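You operate a simulated robot arm through the tools that you are given. There is no shell and no other tool.

Carry out the task below with a simulated two-armed robot. There is one attempt and no reset: what you move stays moved.

## Task
Take the right tape roll and put it on the top of the parts cabinet. Open the middle blue drawer, take the white carton marked "Clips" from the grey table top and leave it in the inside of the middle blue drawer and shut the drawer again. Put the brown parts carton labelled "Relays" from the green shelf of the tall rack on the grey table top and the brown parts carton labelled "Sensors" on the top of the gear bench. Press the blue-tag button two times. Put the small markers carton on the top of the drawer cabinet. Do these in any order. Set down upright: brown parts carton.

Only the result counts: the job must be done as asked and must still hold three seconds after the hand-in. Knocking over, shifting, dropping, spilling or breaking anything else fails it.

## Robot
Two 6-joint arms with fingered hands on one trunk, on a base that moves. Base frame: it is fixed to the floor where the robot stands at the start and does not move with it; the origin is under the middle of the robot, x ahead of it, y to its left, z up. Lengths are in mm, angles in degrees, forces in N, time in s.
The left shoulder is at the start at [50, 170, 885], the right one opposite. With the tool pointing down near the work surface each hand reaches from about 480 to 760 mm from the robot's upright axis, wherever it stands, measured 20 degrees to its own side. Places, roughly: blue-tag button [-200, -1400, 900]; brown parts carton [-250, -1750, 1000]; grey table top [600, -2700, 800]; inside of the middle blue drawer [4500, -900, 500]; middle blue drawer [4500, -900, 500]; right tape roll (10x10x5 cm) [1600, -3500, 500]; small markers carton [-1250, -500, 500]; top of the drawer cabinet [-1800, 100, 400]; top of the gear bench [-2200, 500, 800]; top of the parts cabinet [4300, -1300, 800]; white carton [750, -2750, 750]. Payload 3.5 kg a hand.
Tool frame (each hand has its own): the origin (TCP) lies between the finger pads and is the grasp point; the fingertips stand 26 mm ahead of it; z points along the fingers, y is the line along which they close. The gripper opens to 132 mm; its body begins 73 mm behind the TCP. The gripper is a hand of 3 fingers: y runs from the thumb to the fingers, the wrist lies at [0, 0, -234] in the tool frame, and closing takes about 1.5 s.
Orientation is told as [roll, pitch, yaw] about the base's x, y, z axes, in that order, counted from this pose: with the fingers straight down and closing along the base's y, the tool's x points along the base's -x, its y along +y and its z along -z.

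## Interface
- The arms move only by the tool arm_command. It takes "left_commands", "right_commands" or both (then of equal length, played together; a hand with none holds still); each is a list that holds one entry, the list of rows, each a list of 7 numbers: the shift along the tool's x, y, z in mm, then the turn, a rotation vector about the tool's x, y, z in degrees, then the gripper command, from -1 (fully open) to 1 (shut), values between in proportion. In form: [[[x, y, z, rx, ry, rz, gripper], ...]]. A call has 1 to 20 rows; each row shifts and turns the commanded pose from where the row before left it, along the tool's axes as they then stand. Each row takes 0.2 s and may step no farther than 50 mm and 8.6 degrees from the row before; otherwise, or with a gripper value out of range, the whole call is refused. A pose out of reach is approached as far as the arm can. The call stops where the force on the tool passes 40 N (or 10 N more than at its start, if that is more) or the arm is blocked; 0.2 s more then pass. The fingers move at their own pace (about 108 mm/s each) and stop on an object; they squeeze with about 26 N. The grip force told is the motor's: it shows also when the fingers shut on nothing. Time passes only in rows, and 0.2 s behind the last, so rows that do not move let the fingers close. It gives the time, the measured TCP pose, the force on the tool (base axes), the opening and the grip force at its end, in the units of the frame above (readings bear some noise), with the torque about the TCP (base axes, N m) and any sound that the robot's microphone picked up.
- Cameras (640 x 400 px; columns grow to the right, rows downward): "scene" is now at [46.6, -4.3, 1485]; the picture's right is [-0.05, -1.00, 0.00], its down [-0.65, 0.04, -0.76] and it looks along [0.75, -0.04, -0.66] (base axes); focal length 293 px, centre (320, 200). "left" rides on the left gripper at [-62, 3, -92] in its tool frame; the picture's right is [-0.05, -1.00, 0.00], its down [0.83, -0.04, -0.56] and it looks along [0.55, -0.03, 0.83] (tool axes); focal length 230 px, centre (320, 200). "right" rides on the right gripper at [62, 3, -92] in its tool frame; the picture's right is [-0.05, 1.00, 0.00], its down [-0.83, -0.04, -0.56] and it looks along [-0.55, -0.03, 0.83] (tool axes); focal length 230 px, centre (320, 200). There is no depth. A picture from a camera that has moved, and an enlarged one, comes with that camera's place and axes in the base frame and with its lens.
- get_image(camera): a new picture of that camera. The clock stands still meanwhile.
- raise_lower(by): slides the trunk up (or, below 0, down) by that many mm; the arms and the scene camera ride with it, the base frame stays. It gives what a move gives, with no picture.
- steer(legs): drives the robot by 1 to 6 legs, each [ahead, left, turn to the left] in mm, mm and degrees, along the robot's own axes; the way and the turn of a leg run together, so that a leg with both is an arc; at most 1500 mm and 180 degrees a leg. The arms and the cameras ride along, it lands a little off, and it stops where it bumps. It gives what a move gives.
- preshape(shape, hand): the hand has 3 fingers and takes this shape, open, in about a second: jaw (thumb against the fingers, like two jaws); tri (thumb and two fingers); tip (a fingertip pinch); poke (one finger out to press); point (the index stretched); flat (the hand flat); cup (the hand cupped); fist (a fist). The gripper value then closes the fingers along that shape, each until it touches; the sizes above hold for jaw. It gives what a move gives, with no picture.
- pan_tilt(pan, tilt): turns the head with the scene camera to pan (to the left, within 86 degrees either way) and tilt (down, from -29 to 69), counted from straight ahead of the robot. It gives what a move gives.
- enlarge(camera, box): a new picture of the part [left, top, right, bottom] of that camera's present view, enlarged. The clock stands still meanwhile.
- hand_in(): hands the job in; it is judged then, once.

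Nothing tells you exact positions but the pictures and the camera data. Unless the task says otherwise, let go and move clear before handing in.

The tools are called after "Request:" as name(argument=value, ...) on one line, values as JSON. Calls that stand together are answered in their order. arm_command: Moves the arms, as the interface text tells. Its arguments: {"type":"object","properties":{"left_commands":{"type":"array","items":{"type":"array","items":{"type":"array","items":{"type":"number"}}}},"right_commands":{"type":"array","items":{"type":"array","items":{"type":"array","items":{"type":"number"}}}}},"required":[]} The other tools are called the same way: raise_lower (by) moves the trunk up or down; preshape (shape, hand) gives the hand a shape; steer (legs) drives the base; pan_tilt (pan, tilt) turns the head that bears the scene camera; get_image (camera) takes a picture; enlarge (camera, box) takes an enlarged picture of a part of a camera's view; hand_in () hands the job in.

At the start:

```text
time: 0.0
left_ee_pos: [515.9, 277.3, 807.2]
left_tcp_rot: [0.0, 0.0, 0.1]
left_force: [0.2, -0.3, 0.1]
left_moment: [-0.01, -0.02, 0.02]
left_grip_width: 131.8
left_gripper_force: 0.1
left_shape: jaw
right_ee_pos: [634.4, -213.9, 815.2]
right_tcp_rot: [-0.1, 0.0, 0.0]
right_force: [1.0, -0.1, 0.1]
right_moment: [-0.02, -0.01, -0.02]
right_grip_width: 131.9
right_gripper_force: 0.1
right_shape: jaw
trunk travel left (down, up): [-500.0, 210.0]
robot x, y, heading: [-0.4, 0.8, -0.1]
head pan, tilt (commanded): [-3.1, 40.9]
```

scene: 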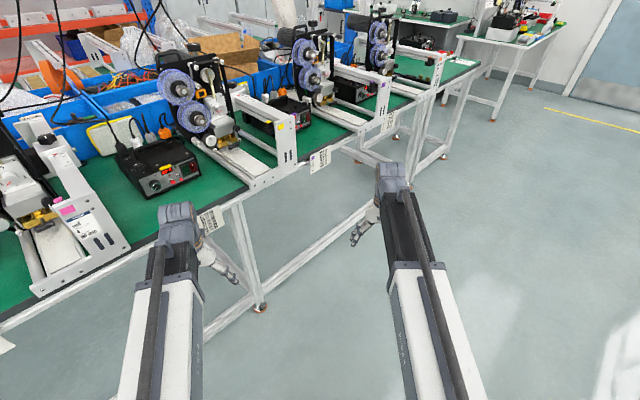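
right: 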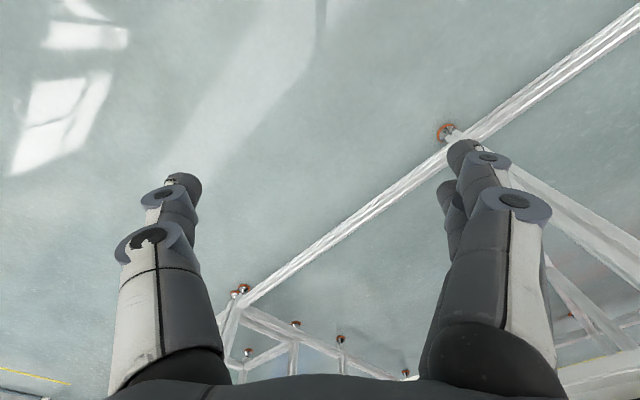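
left: 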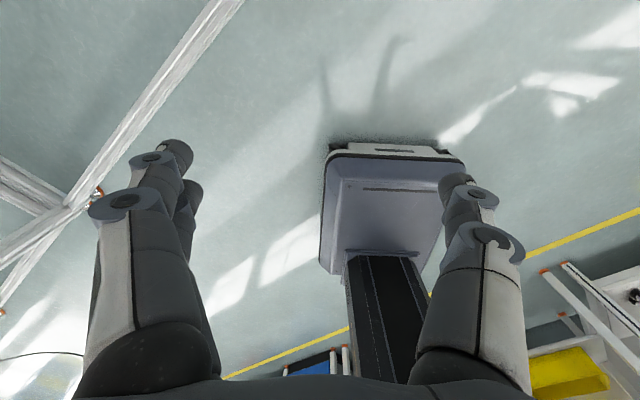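

I see a bench with soldering stations ahead and both arms free. I will look round with the head first to find the places named.

Request:
pan_tilt(pan=-86, tilt=20)

Request:
get_image(camera="scene")

Request:
pan_tilt(pan=-35, tilt=15)

Request:
get_image(camera="scene")

Request:
pan_tilt(pan=86, tilt=20)

Request:
get_image(camera="scene")

```text
time: 1.6
left_ee_pos: [515.4, 277.3, 807.0]
left_tcp_rot: [0.0, 0.0, 0.0]
left_force: [-0.2, -0.6, -0.5]
left_moment: [0.03, -0.01, -0.03]
left_grip_width: 132.2
left_gripper_force: 0.2
left_shape: jaw
right_ee_pos: [635.2, -212.9, 815.3]
right_tcp_rot: [0.0, 0.0, 0.0]
right_force: [0.4, -0.4, -0.2]
right_moment: [0.01, -0.01, -0.01]
right_grip_width: 131.8
right_gripper_force: 0.0
right_shape: jaw
trunk travel left (down, up): [-500.0, 210.0]
robot x, y, heading: [0.2, -0.9, -0.0]
head pan, tilt (commanded): [-85.9, 20.0]
```

```text
taken
camera scene: at [-31.0, -92.6, 1517.8], right [-1.0, -0.07, 0.0], down [-0.02, 0.34, -0.94], along [0.07, -0.94, -0.34], focal length 293 px, centre (320, 200)
```

scene: 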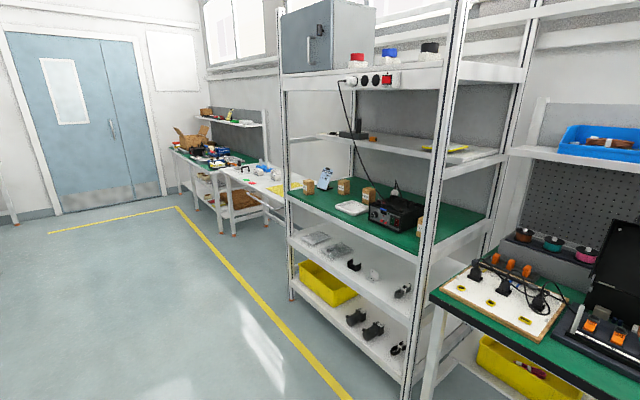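

```text
time: 2.8
left_ee_pos: [515.7, 276.4, 807.4]
left_tcp_rot: [0.0, -0.1, 0.0]
left_force: [-0.2, 0.5, 0.2]
left_moment: [0.01, 0.01, -0.03]
left_grip_width: 131.7
left_gripper_force: 0.0
left_shape: jaw
right_ee_pos: [635.4, -213.1, 813.9]
right_tcp_rot: [-0.1, 0.1, 0.0]
right_force: [0.5, -1.0, -0.5]
right_moment: [0.01, 0.01, 0.0]
right_grip_width: 131.9
right_gripper_force: 0.1
right_shape: jaw
trunk travel left (down, up): [-500.0, 210.0]
robot x, y, heading: [2.4, -2.5, -0.0]
head pan, tilt (commanded): [-35.0, 15.0]
```

```text
taken
camera scene: at [38.9, -53.3, 1526.0], right [-0.57, -0.82, 0.0], down [-0.21, 0.15, -0.97], along [0.79, -0.55, -0.26], focal length 293 px, centre (320, 200)
```

scene: 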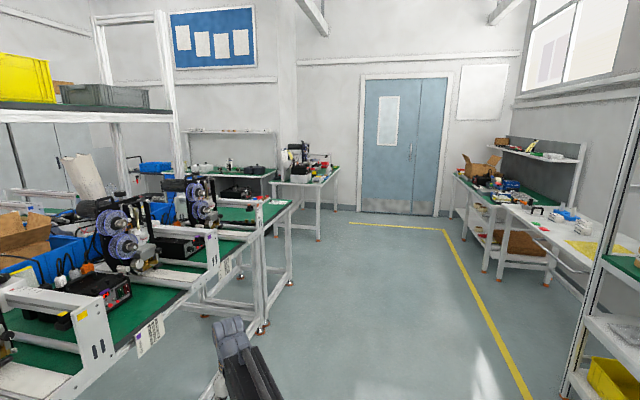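

```text
time: 4.8
left_ee_pos: [514.0, 277.6, 807.1]
left_tcp_rot: [0.1, 0.0, 0.1]
left_force: [-0.1, -0.3, 0.6]
left_moment: [0.0, 0.0, -0.02]
left_grip_width: 131.8
left_gripper_force: 0.1
left_shape: jaw
right_ee_pos: [634.4, -213.6, 814.5]
right_tcp_rot: [0.0, 0.0, -0.1]
right_force: [-0.3, -1.3, 0.1]
right_moment: [-0.01, 0.0, 0.04]
right_grip_width: 132.0
right_gripper_force: 0.1
right_shape: jaw
trunk travel left (down, up): [-500.0, 210.0]
robot x, y, heading: [1.6, 1.7, -0.3]
head pan, tilt (commanded): [85.9, 20.0]
```

```text
taken
camera scene: at [-31.0, 93.2, 1517.8], right [1.0, -0.07, 0.0], down [-0.02, -0.34, -0.94], along [0.07, 0.94, -0.34], focal length 293 px, centre (320, 200)
```

scene: 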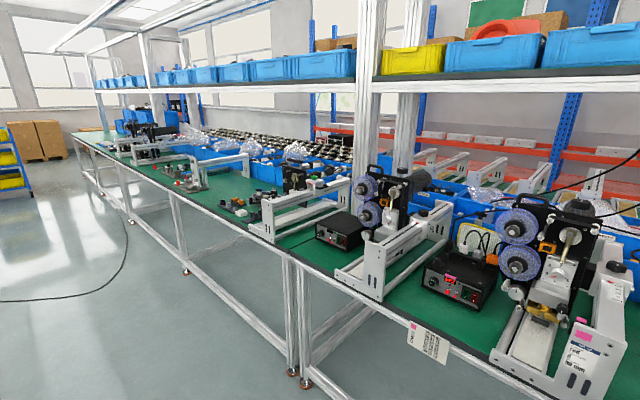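

The tall rack with brown cartons is to my right, and tables lie beyond it. I'll enlarge the rack to read the labels.

Request:
pan_tilt(pan=-86, tilt=20)

Request:
enlarge(camera="scene", box=[280, 150, 440, 250])

Request:
enlarge(camera="scene", box=[160, 90, 320, 190])

Request:
enlarge(camera="scene", box=[160, 150, 320, 250])

Request:
enlarge(camera="scene", box=[320, 30, 480, 130])

Request:
enlarge(camera="scene", box=[420, 220, 640, 358])

```text
time: 7.4
left_ee_pos: [515.6, 276.6, 805.9]
left_tcp_rot: [0.0, 0.0, 0.0]
left_force: [0.0, 0.3, 0.3]
left_moment: [0.0, 0.0, -0.01]
left_grip_width: 131.9
left_gripper_force: 0.1
left_shape: jaw
right_ee_pos: [634.3, -212.5, 814.3]
right_tcp_rot: [0.0, 0.0, 0.0]
right_force: [-0.7, 0.4, -0.2]
right_moment: [0.02, 0.04, -0.01]
right_grip_width: 131.8
right_gripper_force: 0.1
right_shape: jaw
trunk travel left (down, up): [-500.0, 210.0]
robot x, y, heading: [1.0, 0.3, 0.3]
head pan, tilt (commanded): [-85.9, 20.0]
```

```text
4.00 times, centred on (360, 200) of scene
camera zoom: at [-31.0, -92.6, 1517.8], right [-1.0, -0.07, 0.0], down [-0.02, 0.34, -0.94], along [0.07, -0.94, -0.34], focal length 1173 px, centre (160, 200)
```

zoom: 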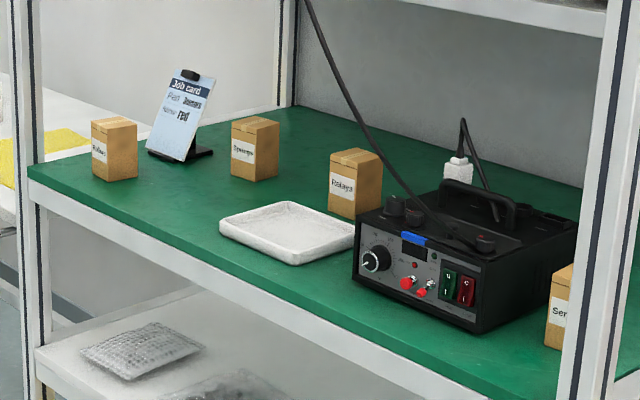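

```text
4.00 times, centred on (240, 140) of scene
camera zoom: at [-31.0, -92.6, 1517.8], right [-1.0, -0.07, 0.0], down [-0.02, 0.34, -0.94], along [0.07, -0.94, -0.34], focal length 1173 px, centre (640, 440)
```

zoom: 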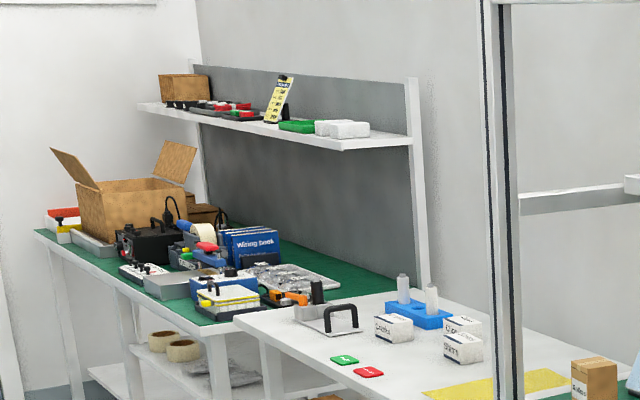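

```text
4.00 times, centred on (240, 200) of scene
camera zoom: at [-31.0, -92.6, 1517.8], right [-1.0, -0.07, 0.0], down [-0.02, 0.34, -0.94], along [0.07, -0.94, -0.34], focal length 1173 px, centre (640, 200)
```

zoom: 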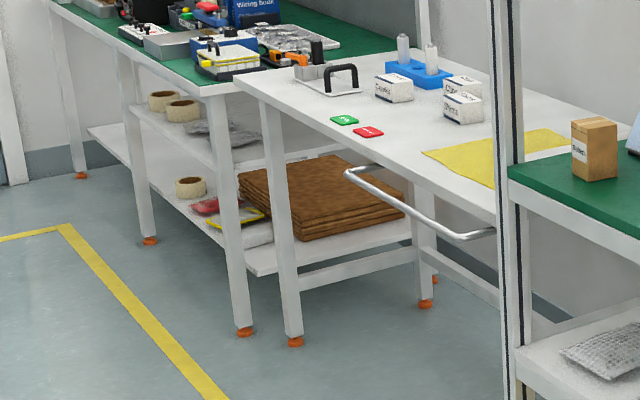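

```text
4.00 times, centred on (400, 80) of scene
camera zoom: at [-31.0, -92.6, 1517.8], right [-1.0, -0.07, 0.0], down [-0.02, 0.34, -0.94], along [0.07, -0.94, -0.34], focal length 1173 px, centre (0, 680)
```

zoom: 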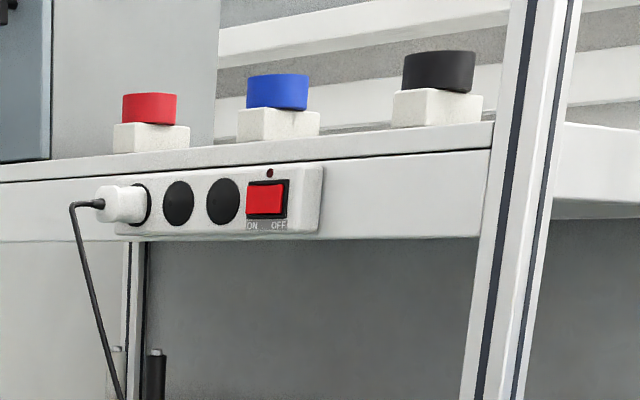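

```text
2.90 times, centred on (530, 289) of scene
camera zoom: at [-31.0, -92.6, 1517.8], right [-1.0, -0.07, 0.0], down [-0.02, 0.34, -0.94], along [0.07, -0.94, -0.34], focal length 850 px, centre (-289, -58)
```

zoom: 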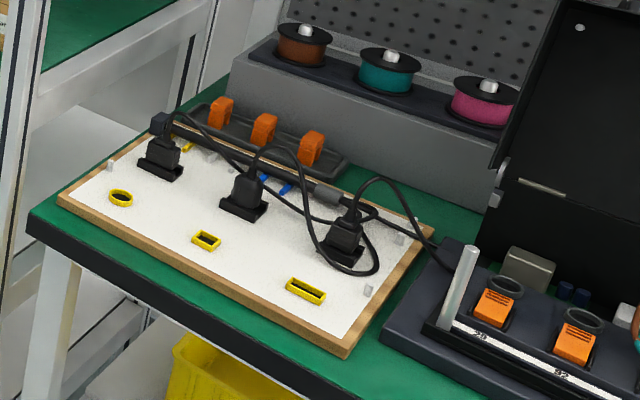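

Rack, grey table and cartons are found; the aisle runs diagonally to my axes. I turn on the spot to face the rack and look at it squarely.

Request:
steer(legs=[[0, 0, -138]])

Request:
pan_tilt(pan=0, tilt=25)

Request:
get_image(camera="scene")

Request:
pan_tilt(pan=-60, tilt=25)

Request:
get_image(camera="scene")

Request:
pan_tilt(pan=60, tilt=25)

Request:
get_image(camera="scene")

```text
time: 13.6
left_ee_pos: [-222.6, -540.8, 807.7]
left_tcp_rot: [0.0, 0.0, -140.6]
left_force: [-0.2, 0.4, -0.3]
left_moment: [0.01, 0.01, 0.01]
left_grip_width: 132.2
left_gripper_force: 0.1
left_shape: jaw
right_ee_pos: [-625.3, -238.2, 815.1]
right_tcp_rot: [0.0, 0.1, -140.6]
right_force: [0.9, -0.1, 0.7]
right_moment: [-0.01, 0.02, 0.0]
right_grip_width: 131.9
right_gripper_force: 0.1
right_shape: jaw
trunk travel left (down, up): [-500.0, 210.0]
robot x, y, heading: [0.8, -0.9, -140.7]
head pan, tilt (commanded): [-85.9, 20.0]
```

```text
time: 15.2
left_ee_pos: [-223.1, -541.5, 808.1]
left_tcp_rot: [0.1, 0.0, -140.6]
left_force: [0.8, -0.6, -1.5]
left_moment: [-0.01, 0.01, 0.03]
left_grip_width: 132.0
left_gripper_force: 0.2
left_shape: jaw
right_ee_pos: [-625.6, -238.5, 815.8]
right_tcp_rot: [0.0, 0.0, -140.7]
right_force: [-0.5, 0.2, 0.0]
right_moment: [-0.04, 0.03, 0.02]
right_grip_width: 132.1
right_gripper_force: 0.1
right_shape: jaw
trunk travel left (down, up): [-500.0, 210.0]
robot x, y, heading: [3.4, 3.6, -140.6]
head pan, tilt (commanded): [0.0, 25.0]
```

```text
taken
camera scene: at [-38.1, -32.8, 1509.7], right [-0.63, 0.77, 0.0], down [0.33, 0.27, -0.91], along [-0.7, -0.57, -0.42], focal length 293 px, centre (320, 200)
```

scene: 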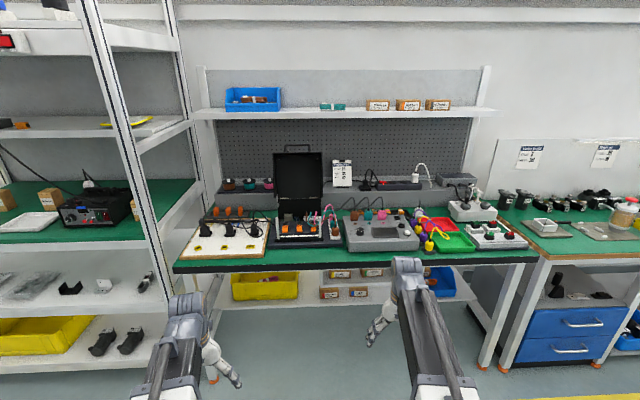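

```text
time: 16.5
left_ee_pos: [-222.7, -541.3, 807.1]
left_tcp_rot: [0.0, 0.0, -140.6]
left_force: [-0.7, -0.4, -0.2]
left_moment: [-0.03, -0.02, -0.03]
left_grip_width: 131.7
left_gripper_force: 0.0
left_shape: jaw
right_ee_pos: [-625.8, -238.3, 815.6]
right_tcp_rot: [0.0, 0.0, -140.7]
right_force: [-0.1, -0.1, 0.4]
right_moment: [-0.04, 0.03, 0.01]
right_grip_width: 131.9
right_gripper_force: 0.0
right_shape: jaw
trunk travel left (down, up): [-500.0, 210.0]
robot x, y, heading: [1.8, -0.8, -140.8]
head pan, tilt (commanded): [-60.0, 25.0]
```

```text
taken
camera scene: at [-53.1, 58.0, 1509.7], right [0.35, 0.94, 0.0], down [0.4, -0.15, -0.91], along [-0.85, 0.32, -0.42], focal length 293 px, centre (320, 200)
```

scene: 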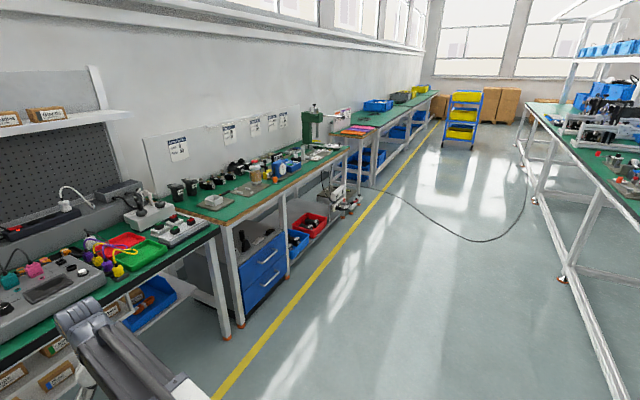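

```text
time: 18.5
left_ee_pos: [-224.0, -541.8, 807.5]
left_tcp_rot: [0.0, 0.0, -140.5]
left_force: [-0.3, -0.2, -0.6]
left_moment: [-0.03, 0.0, -0.02]
left_grip_width: 132.1
left_gripper_force: 0.0
left_shape: jaw
right_ee_pos: [-626.4, -239.1, 815.7]
right_tcp_rot: [0.1, 0.1, -140.6]
right_force: [-0.6, -0.3, -0.4]
right_moment: [0.01, -0.01, 0.0]
right_grip_width: 131.8
right_gripper_force: 0.1
right_shape: jaw
trunk travel left (down, up): [-500.0, 210.0]
robot x, y, heading: [-1.7, 1.4, -140.5]
head pan, tilt (commanded): [60.0, 25.0]
```

```text
taken
camera scene: at [48.1, -65.3, 1509.7], right [-0.99, -0.16, 0.0], down [-0.07, 0.42, -0.91], along [0.15, -0.89, -0.42], focal length 293 px, centre (320, 200)
```

scene: 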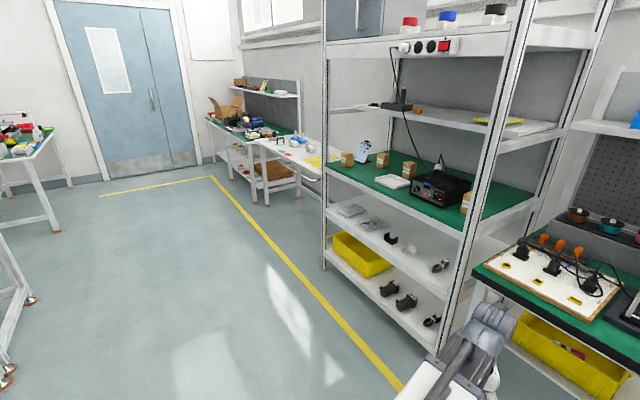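

I now see the bench beside the rack with cartons on its lower and upper shelves, and the blue drawer cabinet beneath the next bench. I enlarge the details.

Request:
pan_tilt(pan=-15, tilt=35)

Request:
enlarge(camera="scene", box=[160, 140, 400, 290])

Request:
enlarge(camera="scene", box=[390, 140, 630, 290])

Request:
enlarge(camera="scene", box=[150, 0, 390, 150])

Request:
get_image(camera="scene")

```text
time: 19.9
left_ee_pos: [-222.9, -541.1, 808.9]
left_tcp_rot: [-0.1, 0.0, -140.6]
left_force: [0.0, -0.4, 0.2]
left_moment: [-0.02, 0.01, 0.02]
left_grip_width: 132.0
left_gripper_force: 0.0
left_shape: jaw
right_ee_pos: [-626.1, -236.6, 816.0]
right_tcp_rot: [0.0, -0.1, -140.6]
right_force: [-0.1, 0.2, -0.6]
right_moment: [0.0, 0.04, 0.0]
right_grip_width: 131.9
right_gripper_force: 0.1
right_shape: jaw
trunk travel left (down, up): [-500.0, 210.0]
robot x, y, heading: [3.0, -0.1, -141.0]
head pan, tilt (commanded): [-15.0, 35.0]
```

```text
2.67 times, centred on (280, 215) of scene
camera zoom: at [-47.0, -10.8, 1494.0], right [-0.41, 0.91, 0.0], down [0.52, 0.24, -0.82], along [-0.75, -0.34, -0.57], focal length 782 px, centre (427, 160)
```

zoom: 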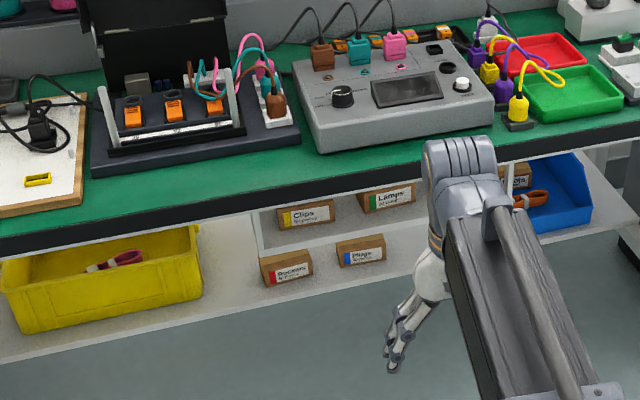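

```text
2.67 times, centred on (510, 215) of scene
camera zoom: at [-47.0, -10.8, 1494.0], right [-0.41, 0.91, 0.0], down [0.52, 0.24, -0.82], along [-0.75, -0.34, -0.57], focal length 782 px, centre (-187, 160)
```

zoom: 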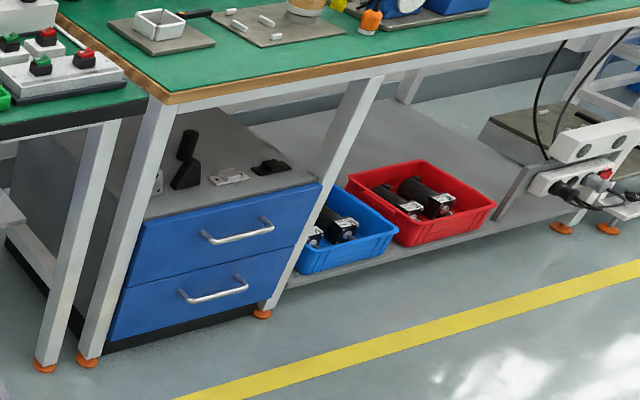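

```text
2.67 times, centred on (270, 75) of scene
camera zoom: at [-47.0, -10.8, 1494.0], right [-0.41, 0.91, 0.0], down [0.52, 0.24, -0.82], along [-0.75, -0.34, -0.57], focal length 782 px, centre (453, 533)
```

zoom: 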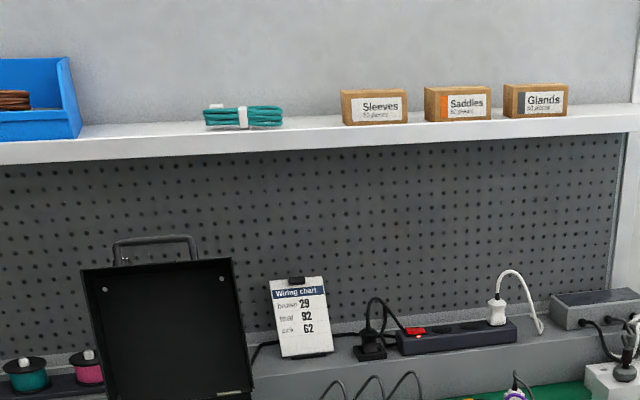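

```text
taken
camera scene: at [-47.0, -10.8, 1494.0], right [-0.41, 0.91, 0.0], down [0.52, 0.24, -0.82], along [-0.75, -0.34, -0.57], focal length 293 px, centre (320, 200)
```

scene: 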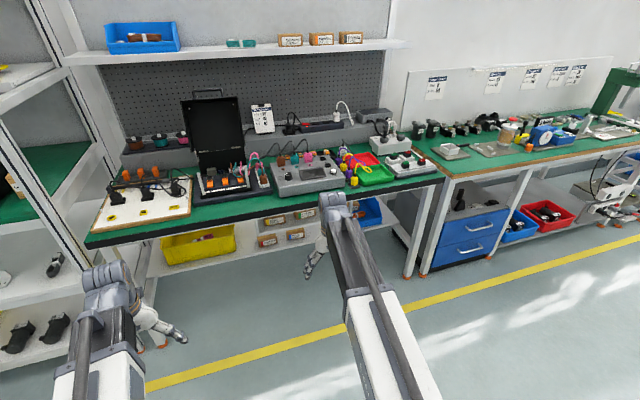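

The rack lies to my left; markers carton seems to be in the little shelf under the bench and the drawer cabinet is under the gear bench. I square up to the wall and slide left to stand before the rack.

Request:
steer(legs=[[0, 0, 3.4], [0, 1050, 0]])

Request:
pan_tilt(pan=0, tilt=25)

Request:
get_image(camera="scene")

Request:
enlarge(camera="scene", box=[160, 130, 320, 230])

Request:
enlarge(camera="scene", box=[320, 130, 480, 230])

```text
time: 25.8
left_ee_pos: [527.8, -1333.2, 807.5]
left_tcp_rot: [-0.1, 0.1, -137.6]
left_force: [0.1, 0.7, 0.5]
left_moment: [-0.04, 0.0, 0.02]
left_grip_width: 131.8
left_gripper_force: 0.1
left_shape: jaw
right_ee_pos: [107.8, -1053.6, 814.3]
right_tcp_rot: [0.1, 0.0, -137.5]
right_force: [0.7, -1.0, 0.0]
right_moment: [0.01, 0.02, -0.02]
right_grip_width: 132.1
right_gripper_force: 0.1
right_shape: jaw
trunk travel left (down, up): [-500.0, 210.0]
robot x, y, heading: [719.5, -783.8, -137.5]
head pan, tilt (commanded): [-15.0, 35.0]
```

```text
time: 26.6
left_ee_pos: [525.9, -1333.7, 807.2]
left_tcp_rot: [0.0, 0.0, -137.6]
left_force: [-0.3, 0.6, -0.3]
left_moment: [0.01, 0.02, -0.01]
left_grip_width: 131.7
left_gripper_force: 0.0
left_shape: jaw
right_ee_pos: [107.9, -1051.9, 814.7]
right_tcp_rot: [-0.1, 0.0, -137.5]
right_force: [-0.5, -0.2, 0.3]
right_moment: [0.01, -0.03, -0.02]
right_grip_width: 131.9
right_gripper_force: 0.1
right_shape: jaw
trunk travel left (down, up): [-500.0, 210.0]
robot x, y, heading: [719.7, -780.2, -137.4]
head pan, tilt (commanded): [0.0, 25.0]
```

```text
taken
camera scene: at [683.3, -816.0, 1509.7], right [-0.67, 0.74, 0.0], down [0.31, 0.29, -0.91], along [-0.67, -0.61, -0.42], focal length 293 px, centre (320, 200)
```

scene: 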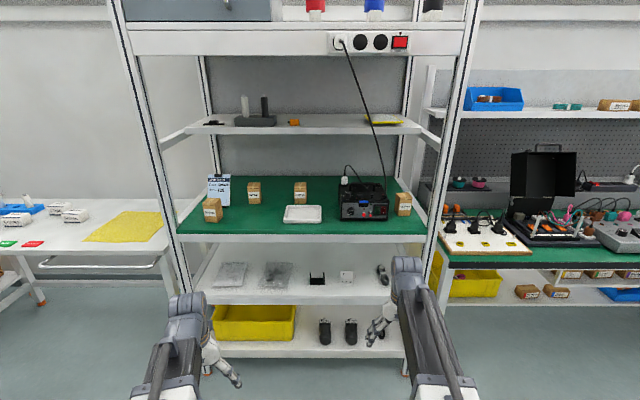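

```text
4.00 times, centred on (240, 180) of scene
camera zoom: at [683.3, -816.0, 1509.7], right [-0.67, 0.74, 0.0], down [0.31, 0.29, -0.91], along [-0.67, -0.61, -0.42], focal length 1173 px, centre (640, 280)
```

zoom: 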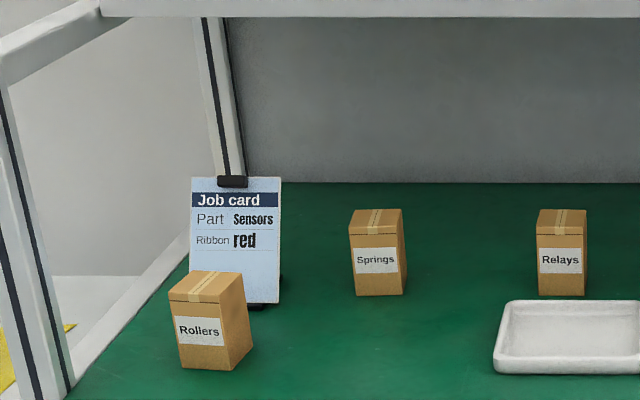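

```text
4.00 times, centred on (400, 180) of scene
camera zoom: at [683.3, -816.0, 1509.7], right [-0.67, 0.74, 0.0], down [0.31, 0.29, -0.91], along [-0.67, -0.61, -0.42], focal length 1173 px, centre (0, 280)
```

zoom: 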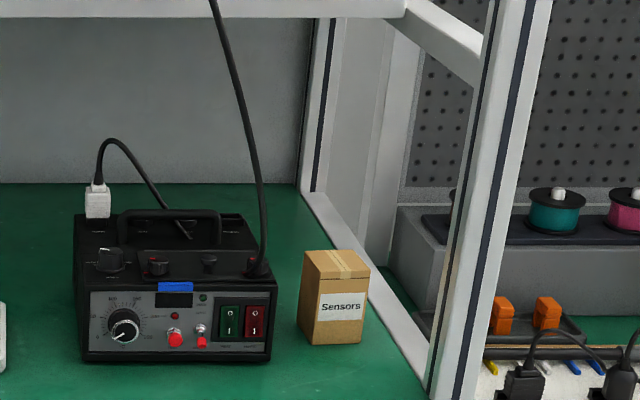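

Labels are readable now: Relays in the middle, Sensors at the right, and a black box with a panel. I zoom on the panel to find the blue-tag button.

Request:
enlarge(camera="scene", box=[336, 192, 400, 232])

Request:
enlarge(camera="scene", box=[300, 0, 460, 60])

```text
10.00 times, centred on (368, 212) of scene
camera zoom: at [683.3, -816.0, 1509.7], right [-0.67, 0.74, 0.0], down [0.31, 0.29, -0.91], along [-0.67, -0.61, -0.42], focal length 2932 px, centre (-160, 80)
```

zoom: 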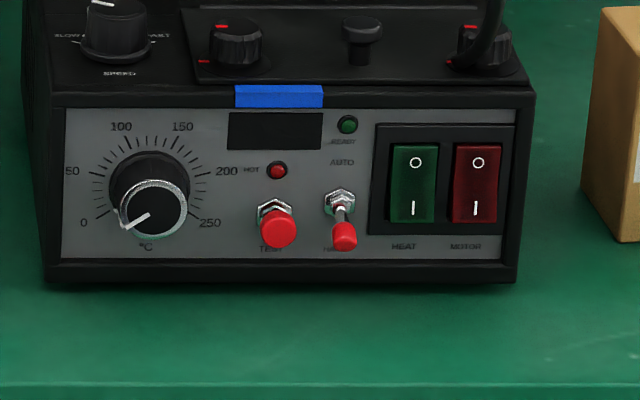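

```text
4.00 times, centred on (380, 30) of scene
camera zoom: at [683.3, -816.0, 1509.7], right [-0.67, 0.74, 0.0], down [0.31, 0.29, -0.91], along [-0.67, -0.61, -0.42], focal length 1173 px, centre (80, 880)
```

zoom: 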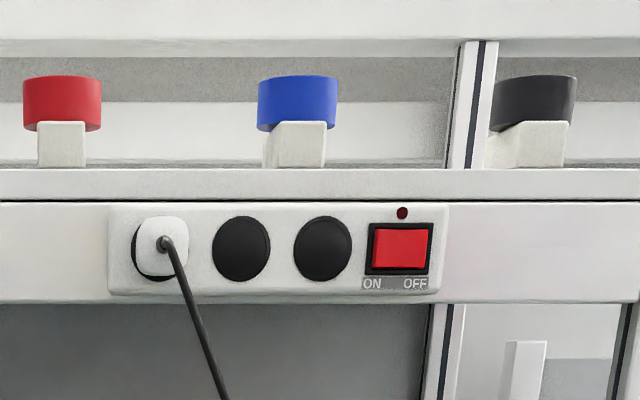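

Button to press is the red TEST push-button on the box bearing the blue tag, about 1130 mm ahead and 180 mm right of me at height 940; shelf is at about z 900. I check the base footprint and shape the left hand for poking.

Request:
preshape(shape="poke", hand="left")

Request:
pan_tilt(pan=0, tilt=69)

Request:
get_image(camera="scene")

Request:
get_image(camera="left")

Request:
get_image(camera="right")

```text
time: 27.5
left_ee_pos: [526.8, -1332.1, 807.8]
left_tcp_rot: [0.1, 0.1, -137.5]
left_force: [0.1, 0.3, 0.9]
left_moment: [0.01, 0.01, 0.04]
left_grip_width: 0.0
left_gripper_force: 0.1
left_shape: poke
right_ee_pos: [108.7, -1053.0, 815.2]
right_tcp_rot: [0.0, 0.0, -137.6]
right_force: [-0.4, 0.3, 0.2]
right_moment: [-0.01, 0.01, 0.06]
right_grip_width: 131.8
right_gripper_force: 0.1
right_shape: jaw
trunk travel left (down, up): [-500.0, 210.0]
robot x, y, heading: [720.1, -781.5, -137.5]
head pan, tilt (commanded): [0.0, 25.0]
```

```text
time: 28.6
left_ee_pos: [525.3, -1334.2, 808.2]
left_tcp_rot: [0.1, -0.1, -137.5]
left_force: [0.2, 0.4, -0.1]
left_moment: [0.01, 0.01, -0.04]
left_grip_width: 0.0
left_gripper_force: 0.1
left_shape: poke
right_ee_pos: [107.8, -1052.7, 815.3]
right_tcp_rot: [0.0, 0.1, -137.5]
right_force: [0.5, 0.4, 0.1]
right_moment: [0.02, -0.01, 0.02]
right_grip_width: 131.8
right_gripper_force: 0.1
right_shape: jaw
trunk travel left (down, up): [-500.0, 210.0]
robot x, y, heading: [719.7, -781.1, -137.4]
head pan, tilt (commanded): [0.0, 68.8]
```

```text
taken
camera scene: at [710.0, -791.6, 1450.3], right [-0.68, 0.74, 0.0], down [0.69, 0.63, -0.36], along [-0.27, -0.25, -0.93], focal length 293 px, centre (320, 200)
```

scene: 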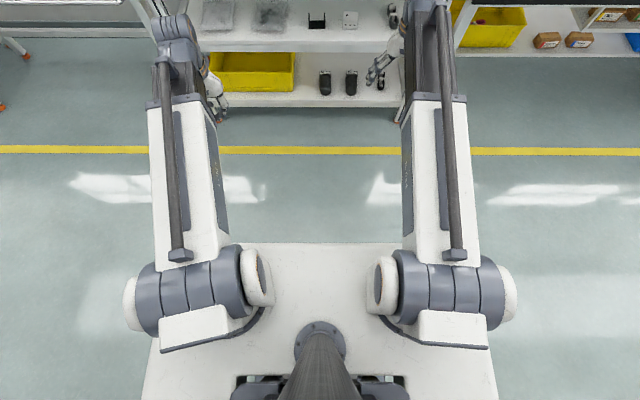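

```text
taken
camera left: at [483.5, -1376.5, 901.1], right [-0.71, 0.7, 0.0], down [0.58, 0.59, 0.56], along [0.39, 0.4, -0.83], focal length 230 px, centre (320, 200)
```

left: 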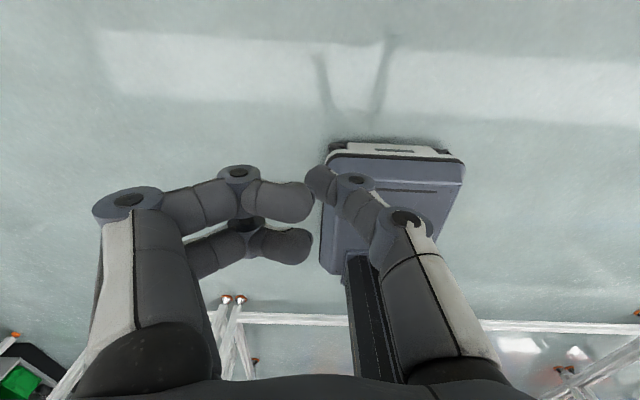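

```text
taken
camera right: at [155.1, -1013.5, 907.7], right [0.64, -0.77, 0.0], down [-0.64, -0.53, 0.56], along [-0.43, -0.35, -0.83], focal length 230 px, centre (320, 200)
```

right: 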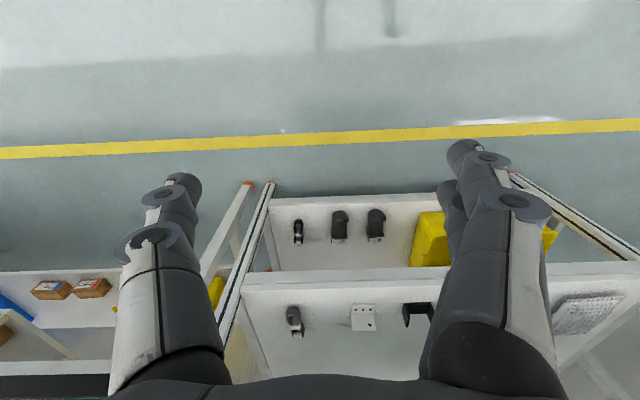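

The poke shape seems to leave one finger on the tool axis while two are folded. I enlarge the hand picture to confirm, then swing the left hand forward-pointing.

Request:
enlarge(camera="left", box=[80, 120, 528, 400])

Request:
arm_command(left_commands=[[[-7.7, 0, -17.5, 0, -8.18, 0, 0], [-10.1, 0, -16.2, 0, -8.18, 0, 0], [-12.3, 0, -14.6, 0, -8.18, 0, 0], [-14.2, 0, -12.5, 0, -8.18, 0, 0], [-16.0, 0, -10.1, 0, -8.18, 0, 0], [-17.3, 0, -7.4, 0, -8.18, 0, 0], [-18.3, 0, -4.6, 0, -8.18, 0, 0], [-18.9, 0, -1.7, 0, -8.18, 0, 0], [-19.1, 0, 0, 0, -8.18, 0, 0], [-18.9, 0, 3, 0, -8.18, 0, 0], [-18.4, 0, 6, 0, -8.18, 0, 0]]])

Request:
pan_tilt(pan=0, tilt=40)

Request:
get_image(camera="scene")

Request:
get_image(camera="left")

```text
1.43 times, centred on (304, 260) of left
camera zoom: at [483.5, -1376.5, 901.1], right [-0.71, 0.7, 0.0], down [0.58, 0.59, 0.56], along [0.39, 0.4, -0.83], focal length 329 px, centre (343, 114)
```

zoom: 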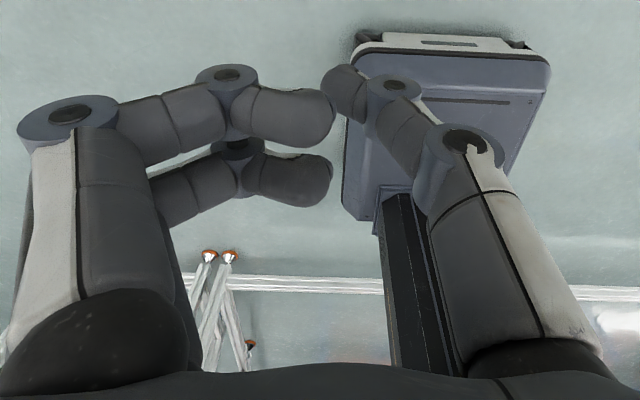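

```text
time: 31.0
left_ee_pos: [415.2, -1472.2, 1007.8]
left_tcp_rot: [-46.2, -89.9, -91.3]
left_force: [0.1, 0.2, 1.1]
left_moment: [-0.01, 0.02, 0.0]
left_grip_width: 0.1
left_gripper_force: 0.0
left_shape: poke
left hand out of reach, approached as far as the arm can: row 3, 4, 5, 6, 7, 8, 9
right_ee_pos: [106.7, -1052.1, 815.0]
right_tcp_rot: [0.0, 0.0, -137.5]
right_force: [-0.3, 0.3, 0.2]
right_moment: [0.01, -0.01, 0.0]
right_grip_width: 131.9
right_gripper_force: 0.0
right_shape: jaw
trunk travel left (down, up): [-500.0, 210.0]
robot x, y, heading: [718.0, -779.0, -137.6]
head pan, tilt (commanded): [0.0, 68.8]
```

```text
time: 31.9
left_ee_pos: [414.1, -1472.0, 1006.6]
left_tcp_rot: [2.6, -89.9, -140.1]
left_force: [-0.7, 0.0, 0.0]
left_moment: [-0.02, -0.04, 0.01]
left_grip_width: 0.2
left_gripper_force: 0.1
left_shape: poke
right_ee_pos: [107.4, -1052.0, 814.6]
right_tcp_rot: [0.1, 0.0, -137.6]
right_force: [-0.1, -0.4, -0.3]
right_moment: [0.02, -0.01, -0.03]
right_grip_width: 131.8
right_gripper_force: 0.1
right_shape: jaw
trunk travel left (down, up): [-500.0, 210.0]
robot x, y, heading: [720.1, -780.6, -137.6]
head pan, tilt (commanded): [0.0, 40.0]
```

```text
taken
camera scene: at [688.6, -811.2, 1486.3], right [-0.68, 0.74, 0.0], down [0.47, 0.43, -0.77], along [-0.56, -0.52, -0.64], focal length 293 px, centre (320, 200)
```

scene: 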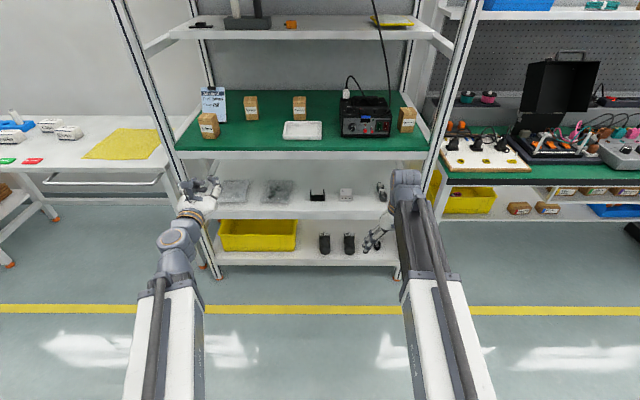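

```text
taken
camera left: at [485.6, -1410.8, 1070.5], right [-0.67, 0.74, 0.05], down [0.38, 0.41, -0.83], along [-0.63, -0.54, -0.56], focal length 230 px, centre (320, 200)
```

left: 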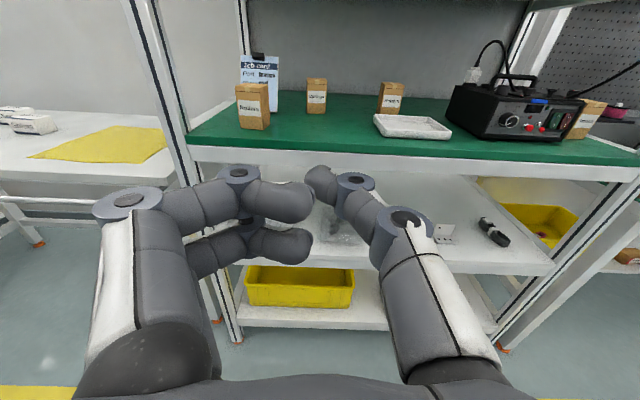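

The left hand now points at the rack, with its camera above. I check which finger stands out furthest.

Request:
enlarge(camera="scene", box=[152, 160, 248, 220])

Request:
arm_command(left_commands=[[[0, 0, 0, 0, 0, 0, 1], [0, 0, 0, 0, 0, 0, 1], [0, 0, 0, 0, 0, 0, 1], [0, 0, 0, 0, 0, 0, 1], [0, 0, 0, 0, 0, 0, 1], [0, 0, 0, 0, 0, 0, 1], [0, 0, 0, 0, 0, 0, 1]]])

Request:
enlarge(camera="scene", box=[152, 160, 248, 220])

Request:
enlarge(camera="left", box=[80, 120, 528, 400])

```text
6.67 times, centred on (200, 190) of scene
camera zoom: at [688.6, -811.2, 1486.3], right [-0.68, 0.74, 0.0], down [0.47, 0.43, -0.77], along [-0.56, -0.52, -0.64], focal length 1955 px, centre (1120, 267)
```

zoom: 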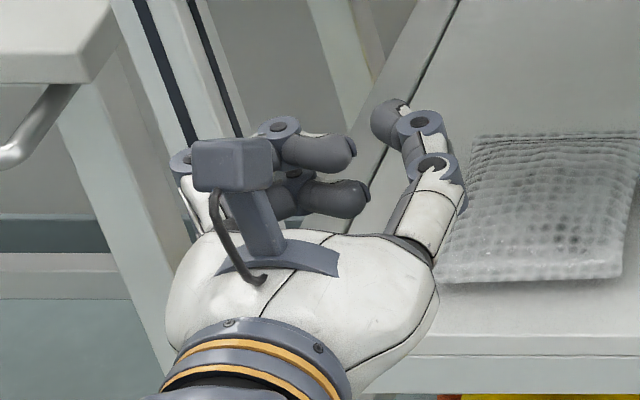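

```text
time: 33.5
left_ee_pos: [414.5, -1471.8, 1007.5]
left_tcp_rot: [-4.1, -90.0, -133.5]
left_force: [-0.4, 0.0, -0.1]
left_moment: [0.01, -0.01, 0.01]
left_grip_width: 0.0
left_gripper_force: 0.1
left_shape: poke
right_ee_pos: [108.0, -1053.1, 816.4]
right_tcp_rot: [0.0, 0.1, -137.5]
right_force: [-0.1, 0.2, 0.3]
right_moment: [0.0, 0.0, 0.01]
right_grip_width: 131.7
right_gripper_force: 0.1
right_shape: jaw
trunk travel left (down, up): [-500.0, 210.0]
robot x, y, heading: [724.3, -778.0, -137.7]
head pan, tilt (commanded): [0.0, 40.0]
```

```text
6.67 times, centred on (200, 190) of scene
camera zoom: at [688.6, -811.2, 1486.4], right [-0.68, 0.74, 0.0], down [0.47, 0.43, -0.77], along [-0.56, -0.52, -0.64], focal length 1955 px, centre (1120, 267)
```

zoom: 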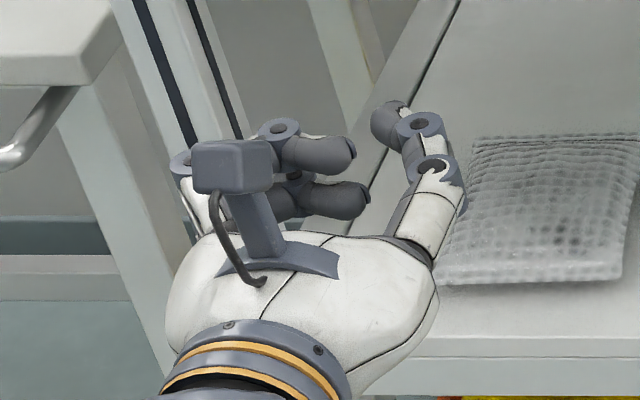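

```text
1.43 times, centred on (304, 260) of left
camera zoom: at [485.6, -1410.9, 1070.5], right [-0.67, 0.74, 0.05], down [0.38, 0.41, -0.83], along [-0.63, -0.54, -0.55], focal length 329 px, centre (343, 114)
```

zoom: 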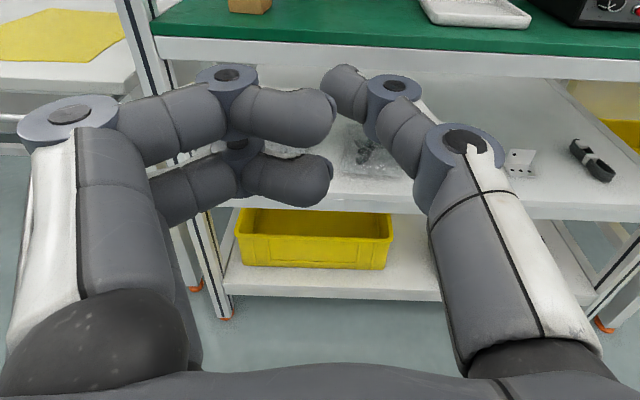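

The thumb tip stands out on the tool axis and serves as the poker. I slide right 400 and ahead 280 so the left hand stands before the button.

Request:
steer(legs=[[0, -400, 0], [270, 0, 0]])

Request:
pan_tilt(pan=0, tilt=35)

Request:
get_image(camera="scene")

Request:
get_image(camera="left")

```text
time: 37.5
left_ee_pos: [-55.3, -1366.3, 1007.8]
left_tcp_rot: [-4.0, -90.0, -133.3]
left_force: [0.1, 0.5, 0.3]
left_moment: [0.0, 0.01, 0.01]
left_grip_width: 0.1
left_gripper_force: 0.0
left_shape: poke
right_ee_pos: [-363.9, -946.4, 814.8]
right_tcp_rot: [0.0, 0.0, -137.4]
right_force: [0.9, 0.1, 0.4]
right_moment: [0.01, 0.03, 0.01]
right_grip_width: 131.9
right_gripper_force: 0.1
right_shape: jaw
trunk travel left (down, up): [-500.0, 210.0]
robot x, y, heading: [247.1, -672.3, -137.5]
head pan, tilt (commanded): [0.0, 40.0]
```

```text
time: 38.2
left_ee_pos: [-54.0, -1364.6, 1007.1]
left_tcp_rot: [-20.3, -90.0, -117.1]
left_force: [-0.3, -0.5, 0.4]
left_moment: [-0.02, 0.02, 0.05]
left_grip_width: 0.0
left_gripper_force: 0.0
left_shape: poke
right_ee_pos: [-363.4, -948.2, 816.0]
right_tcp_rot: [0.0, 0.0, -137.3]
right_force: [-0.2, 0.3, 0.3]
right_moment: [0.0, -0.02, -0.01]
right_grip_width: 132.2
right_gripper_force: 0.1
right_shape: jaw
trunk travel left (down, up): [-500.0, 210.0]
robot x, y, heading: [251.8, -672.3, -137.4]
head pan, tilt (commanded): [0.0, 35.0]
```

```text
taken
camera scene: at [214.8, -706.7, 1493.9], right [-0.68, 0.74, 0.0], down [0.42, 0.39, -0.82], along [-0.6, -0.55, -0.57], focal length 293 px, centre (320, 200)
```

scene: 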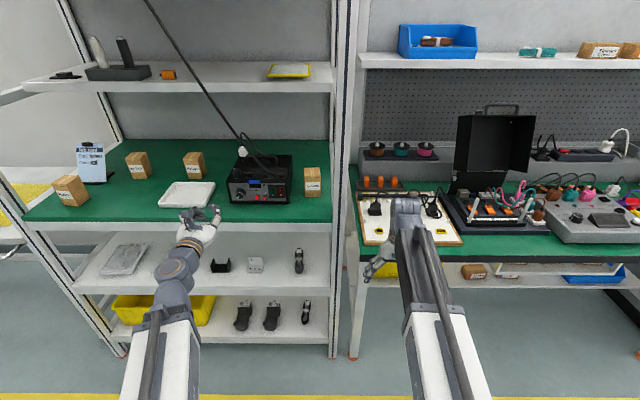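

```text
taken
camera left: at [15.4, -1304.8, 1070.4], right [-0.68, 0.73, 0.05], down [0.38, 0.41, -0.83], along [-0.63, -0.54, -0.55], focal length 230 px, centre (320, 200)
```

left: 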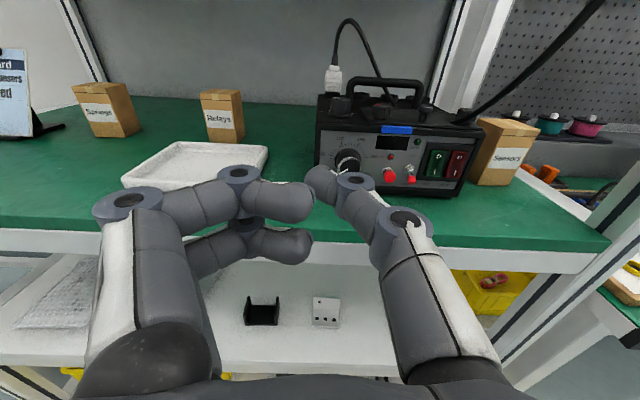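

I can see the TEST button in both views; I enlarge both to triangulate it accurately.

Request:
enlarge(camera="scene", box=[220, 160, 300, 210])

Request:
enlarge(camera="left", box=[300, 100, 460, 200])

```text
8.00 times, centred on (260, 185) of scene
camera zoom: at [214.8, -706.7, 1493.9], right [-0.68, 0.74, 0.0], down [0.42, 0.39, -0.82], along [-0.6, -0.55, -0.57], focal length 2346 px, centre (800, 320)
```

zoom: 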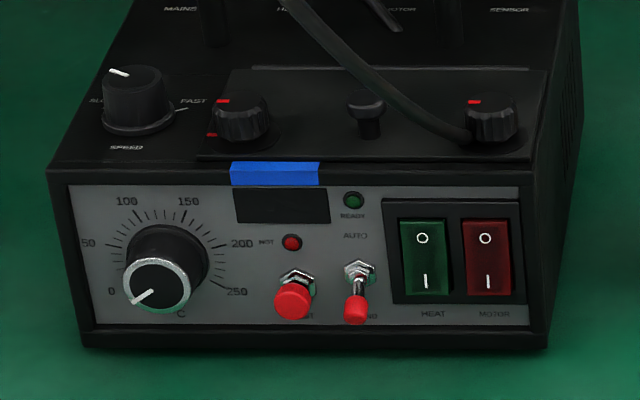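

```text
4.00 times, centred on (380, 150) of left
camera zoom: at [15.4, -1304.8, 1070.4], right [-0.68, 0.73, 0.05], down [0.38, 0.41, -0.83], along [-0.63, -0.54, -0.55], focal length 920 px, centre (80, 400)
```

zoom: 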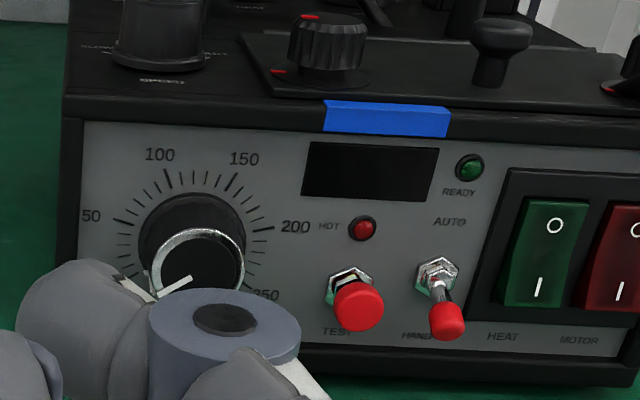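

The button cap is at about (-235, -1408, 940). I move the left hand sideways and down, then ahead to about 25 mm before it.

Request:
arm_command(left_commands=[[[13.5, -18, 0, 0, 0, 0, 1], [13.5, -18, 0, 0, 0, 0, 1], [13.5, -18, 0, 0, 0, 0, 1], [13.5, -18, 0, 0, 0, 0, 1], [13.3, -18.4, 0, 0, 0, 0, 1], [0, 0, 30, 0, 0, 0, 1], [0, 0, 30, 0, 0, 0, 1], [0, 0, 25, 0, 0, 0, 1], [0, 0, 25, 0, 0, 0, 1]]])

Request:
get_image(camera="left")

Request:
enlarge(camera="scene", box=[180, 140, 308, 220])

```text
time: 40.2
left_ee_pos: [-204.1, -1379.8, 937.9]
left_tcp_rot: [-4.3, -90.0, -133.2]
left_force: [-0.5, 0.7, -0.7]
left_moment: [0.02, 0.01, 0.0]
left_grip_width: 0.0
left_gripper_force: 0.1
left_shape: poke
left hand out of reach, approached as far as the arm can: row 2, 4
right_ee_pos: [-363.2, -947.9, 814.9]
right_tcp_rot: [0.0, 0.0, -137.3]
right_force: [1.1, -0.2, -0.4]
right_moment: [0.03, -0.02, 0.02]
right_grip_width: 131.8
right_gripper_force: 0.1
right_shape: jaw
trunk travel left (down, up): [-500.0, 210.0]
robot x, y, heading: [248.7, -674.3, -137.8]
head pan, tilt (commanded): [0.0, 35.0]
```

```text
taken
camera left: at [-133.2, -1318.5, 1001.9], right [-0.68, 0.74, 0.05], down [0.38, 0.41, -0.83], along [-0.63, -0.54, -0.55], focal length 230 px, centre (320, 200)
```

left: 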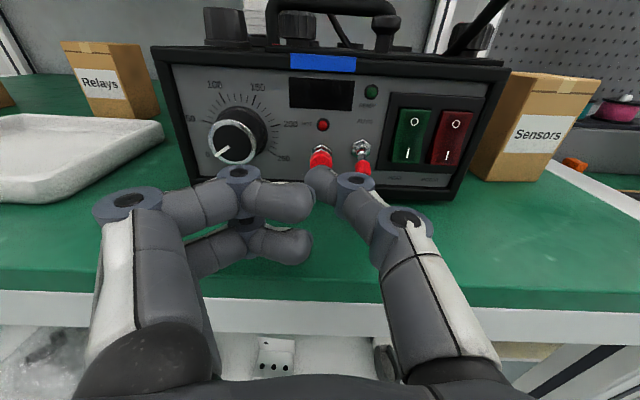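

```text
5.00 times, centred on (244, 180) of scene
camera zoom: at [214.7, -706.8, 1493.9], right [-0.68, 0.74, 0.0], down [0.42, 0.39, -0.82], along [-0.6, -0.55, -0.57], focal length 1466 px, centre (700, 300)
```

zoom: 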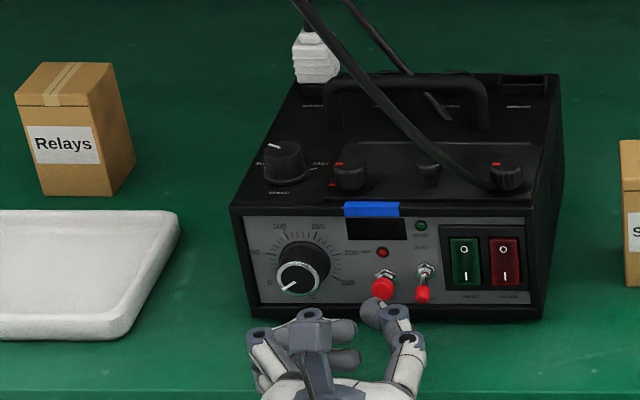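

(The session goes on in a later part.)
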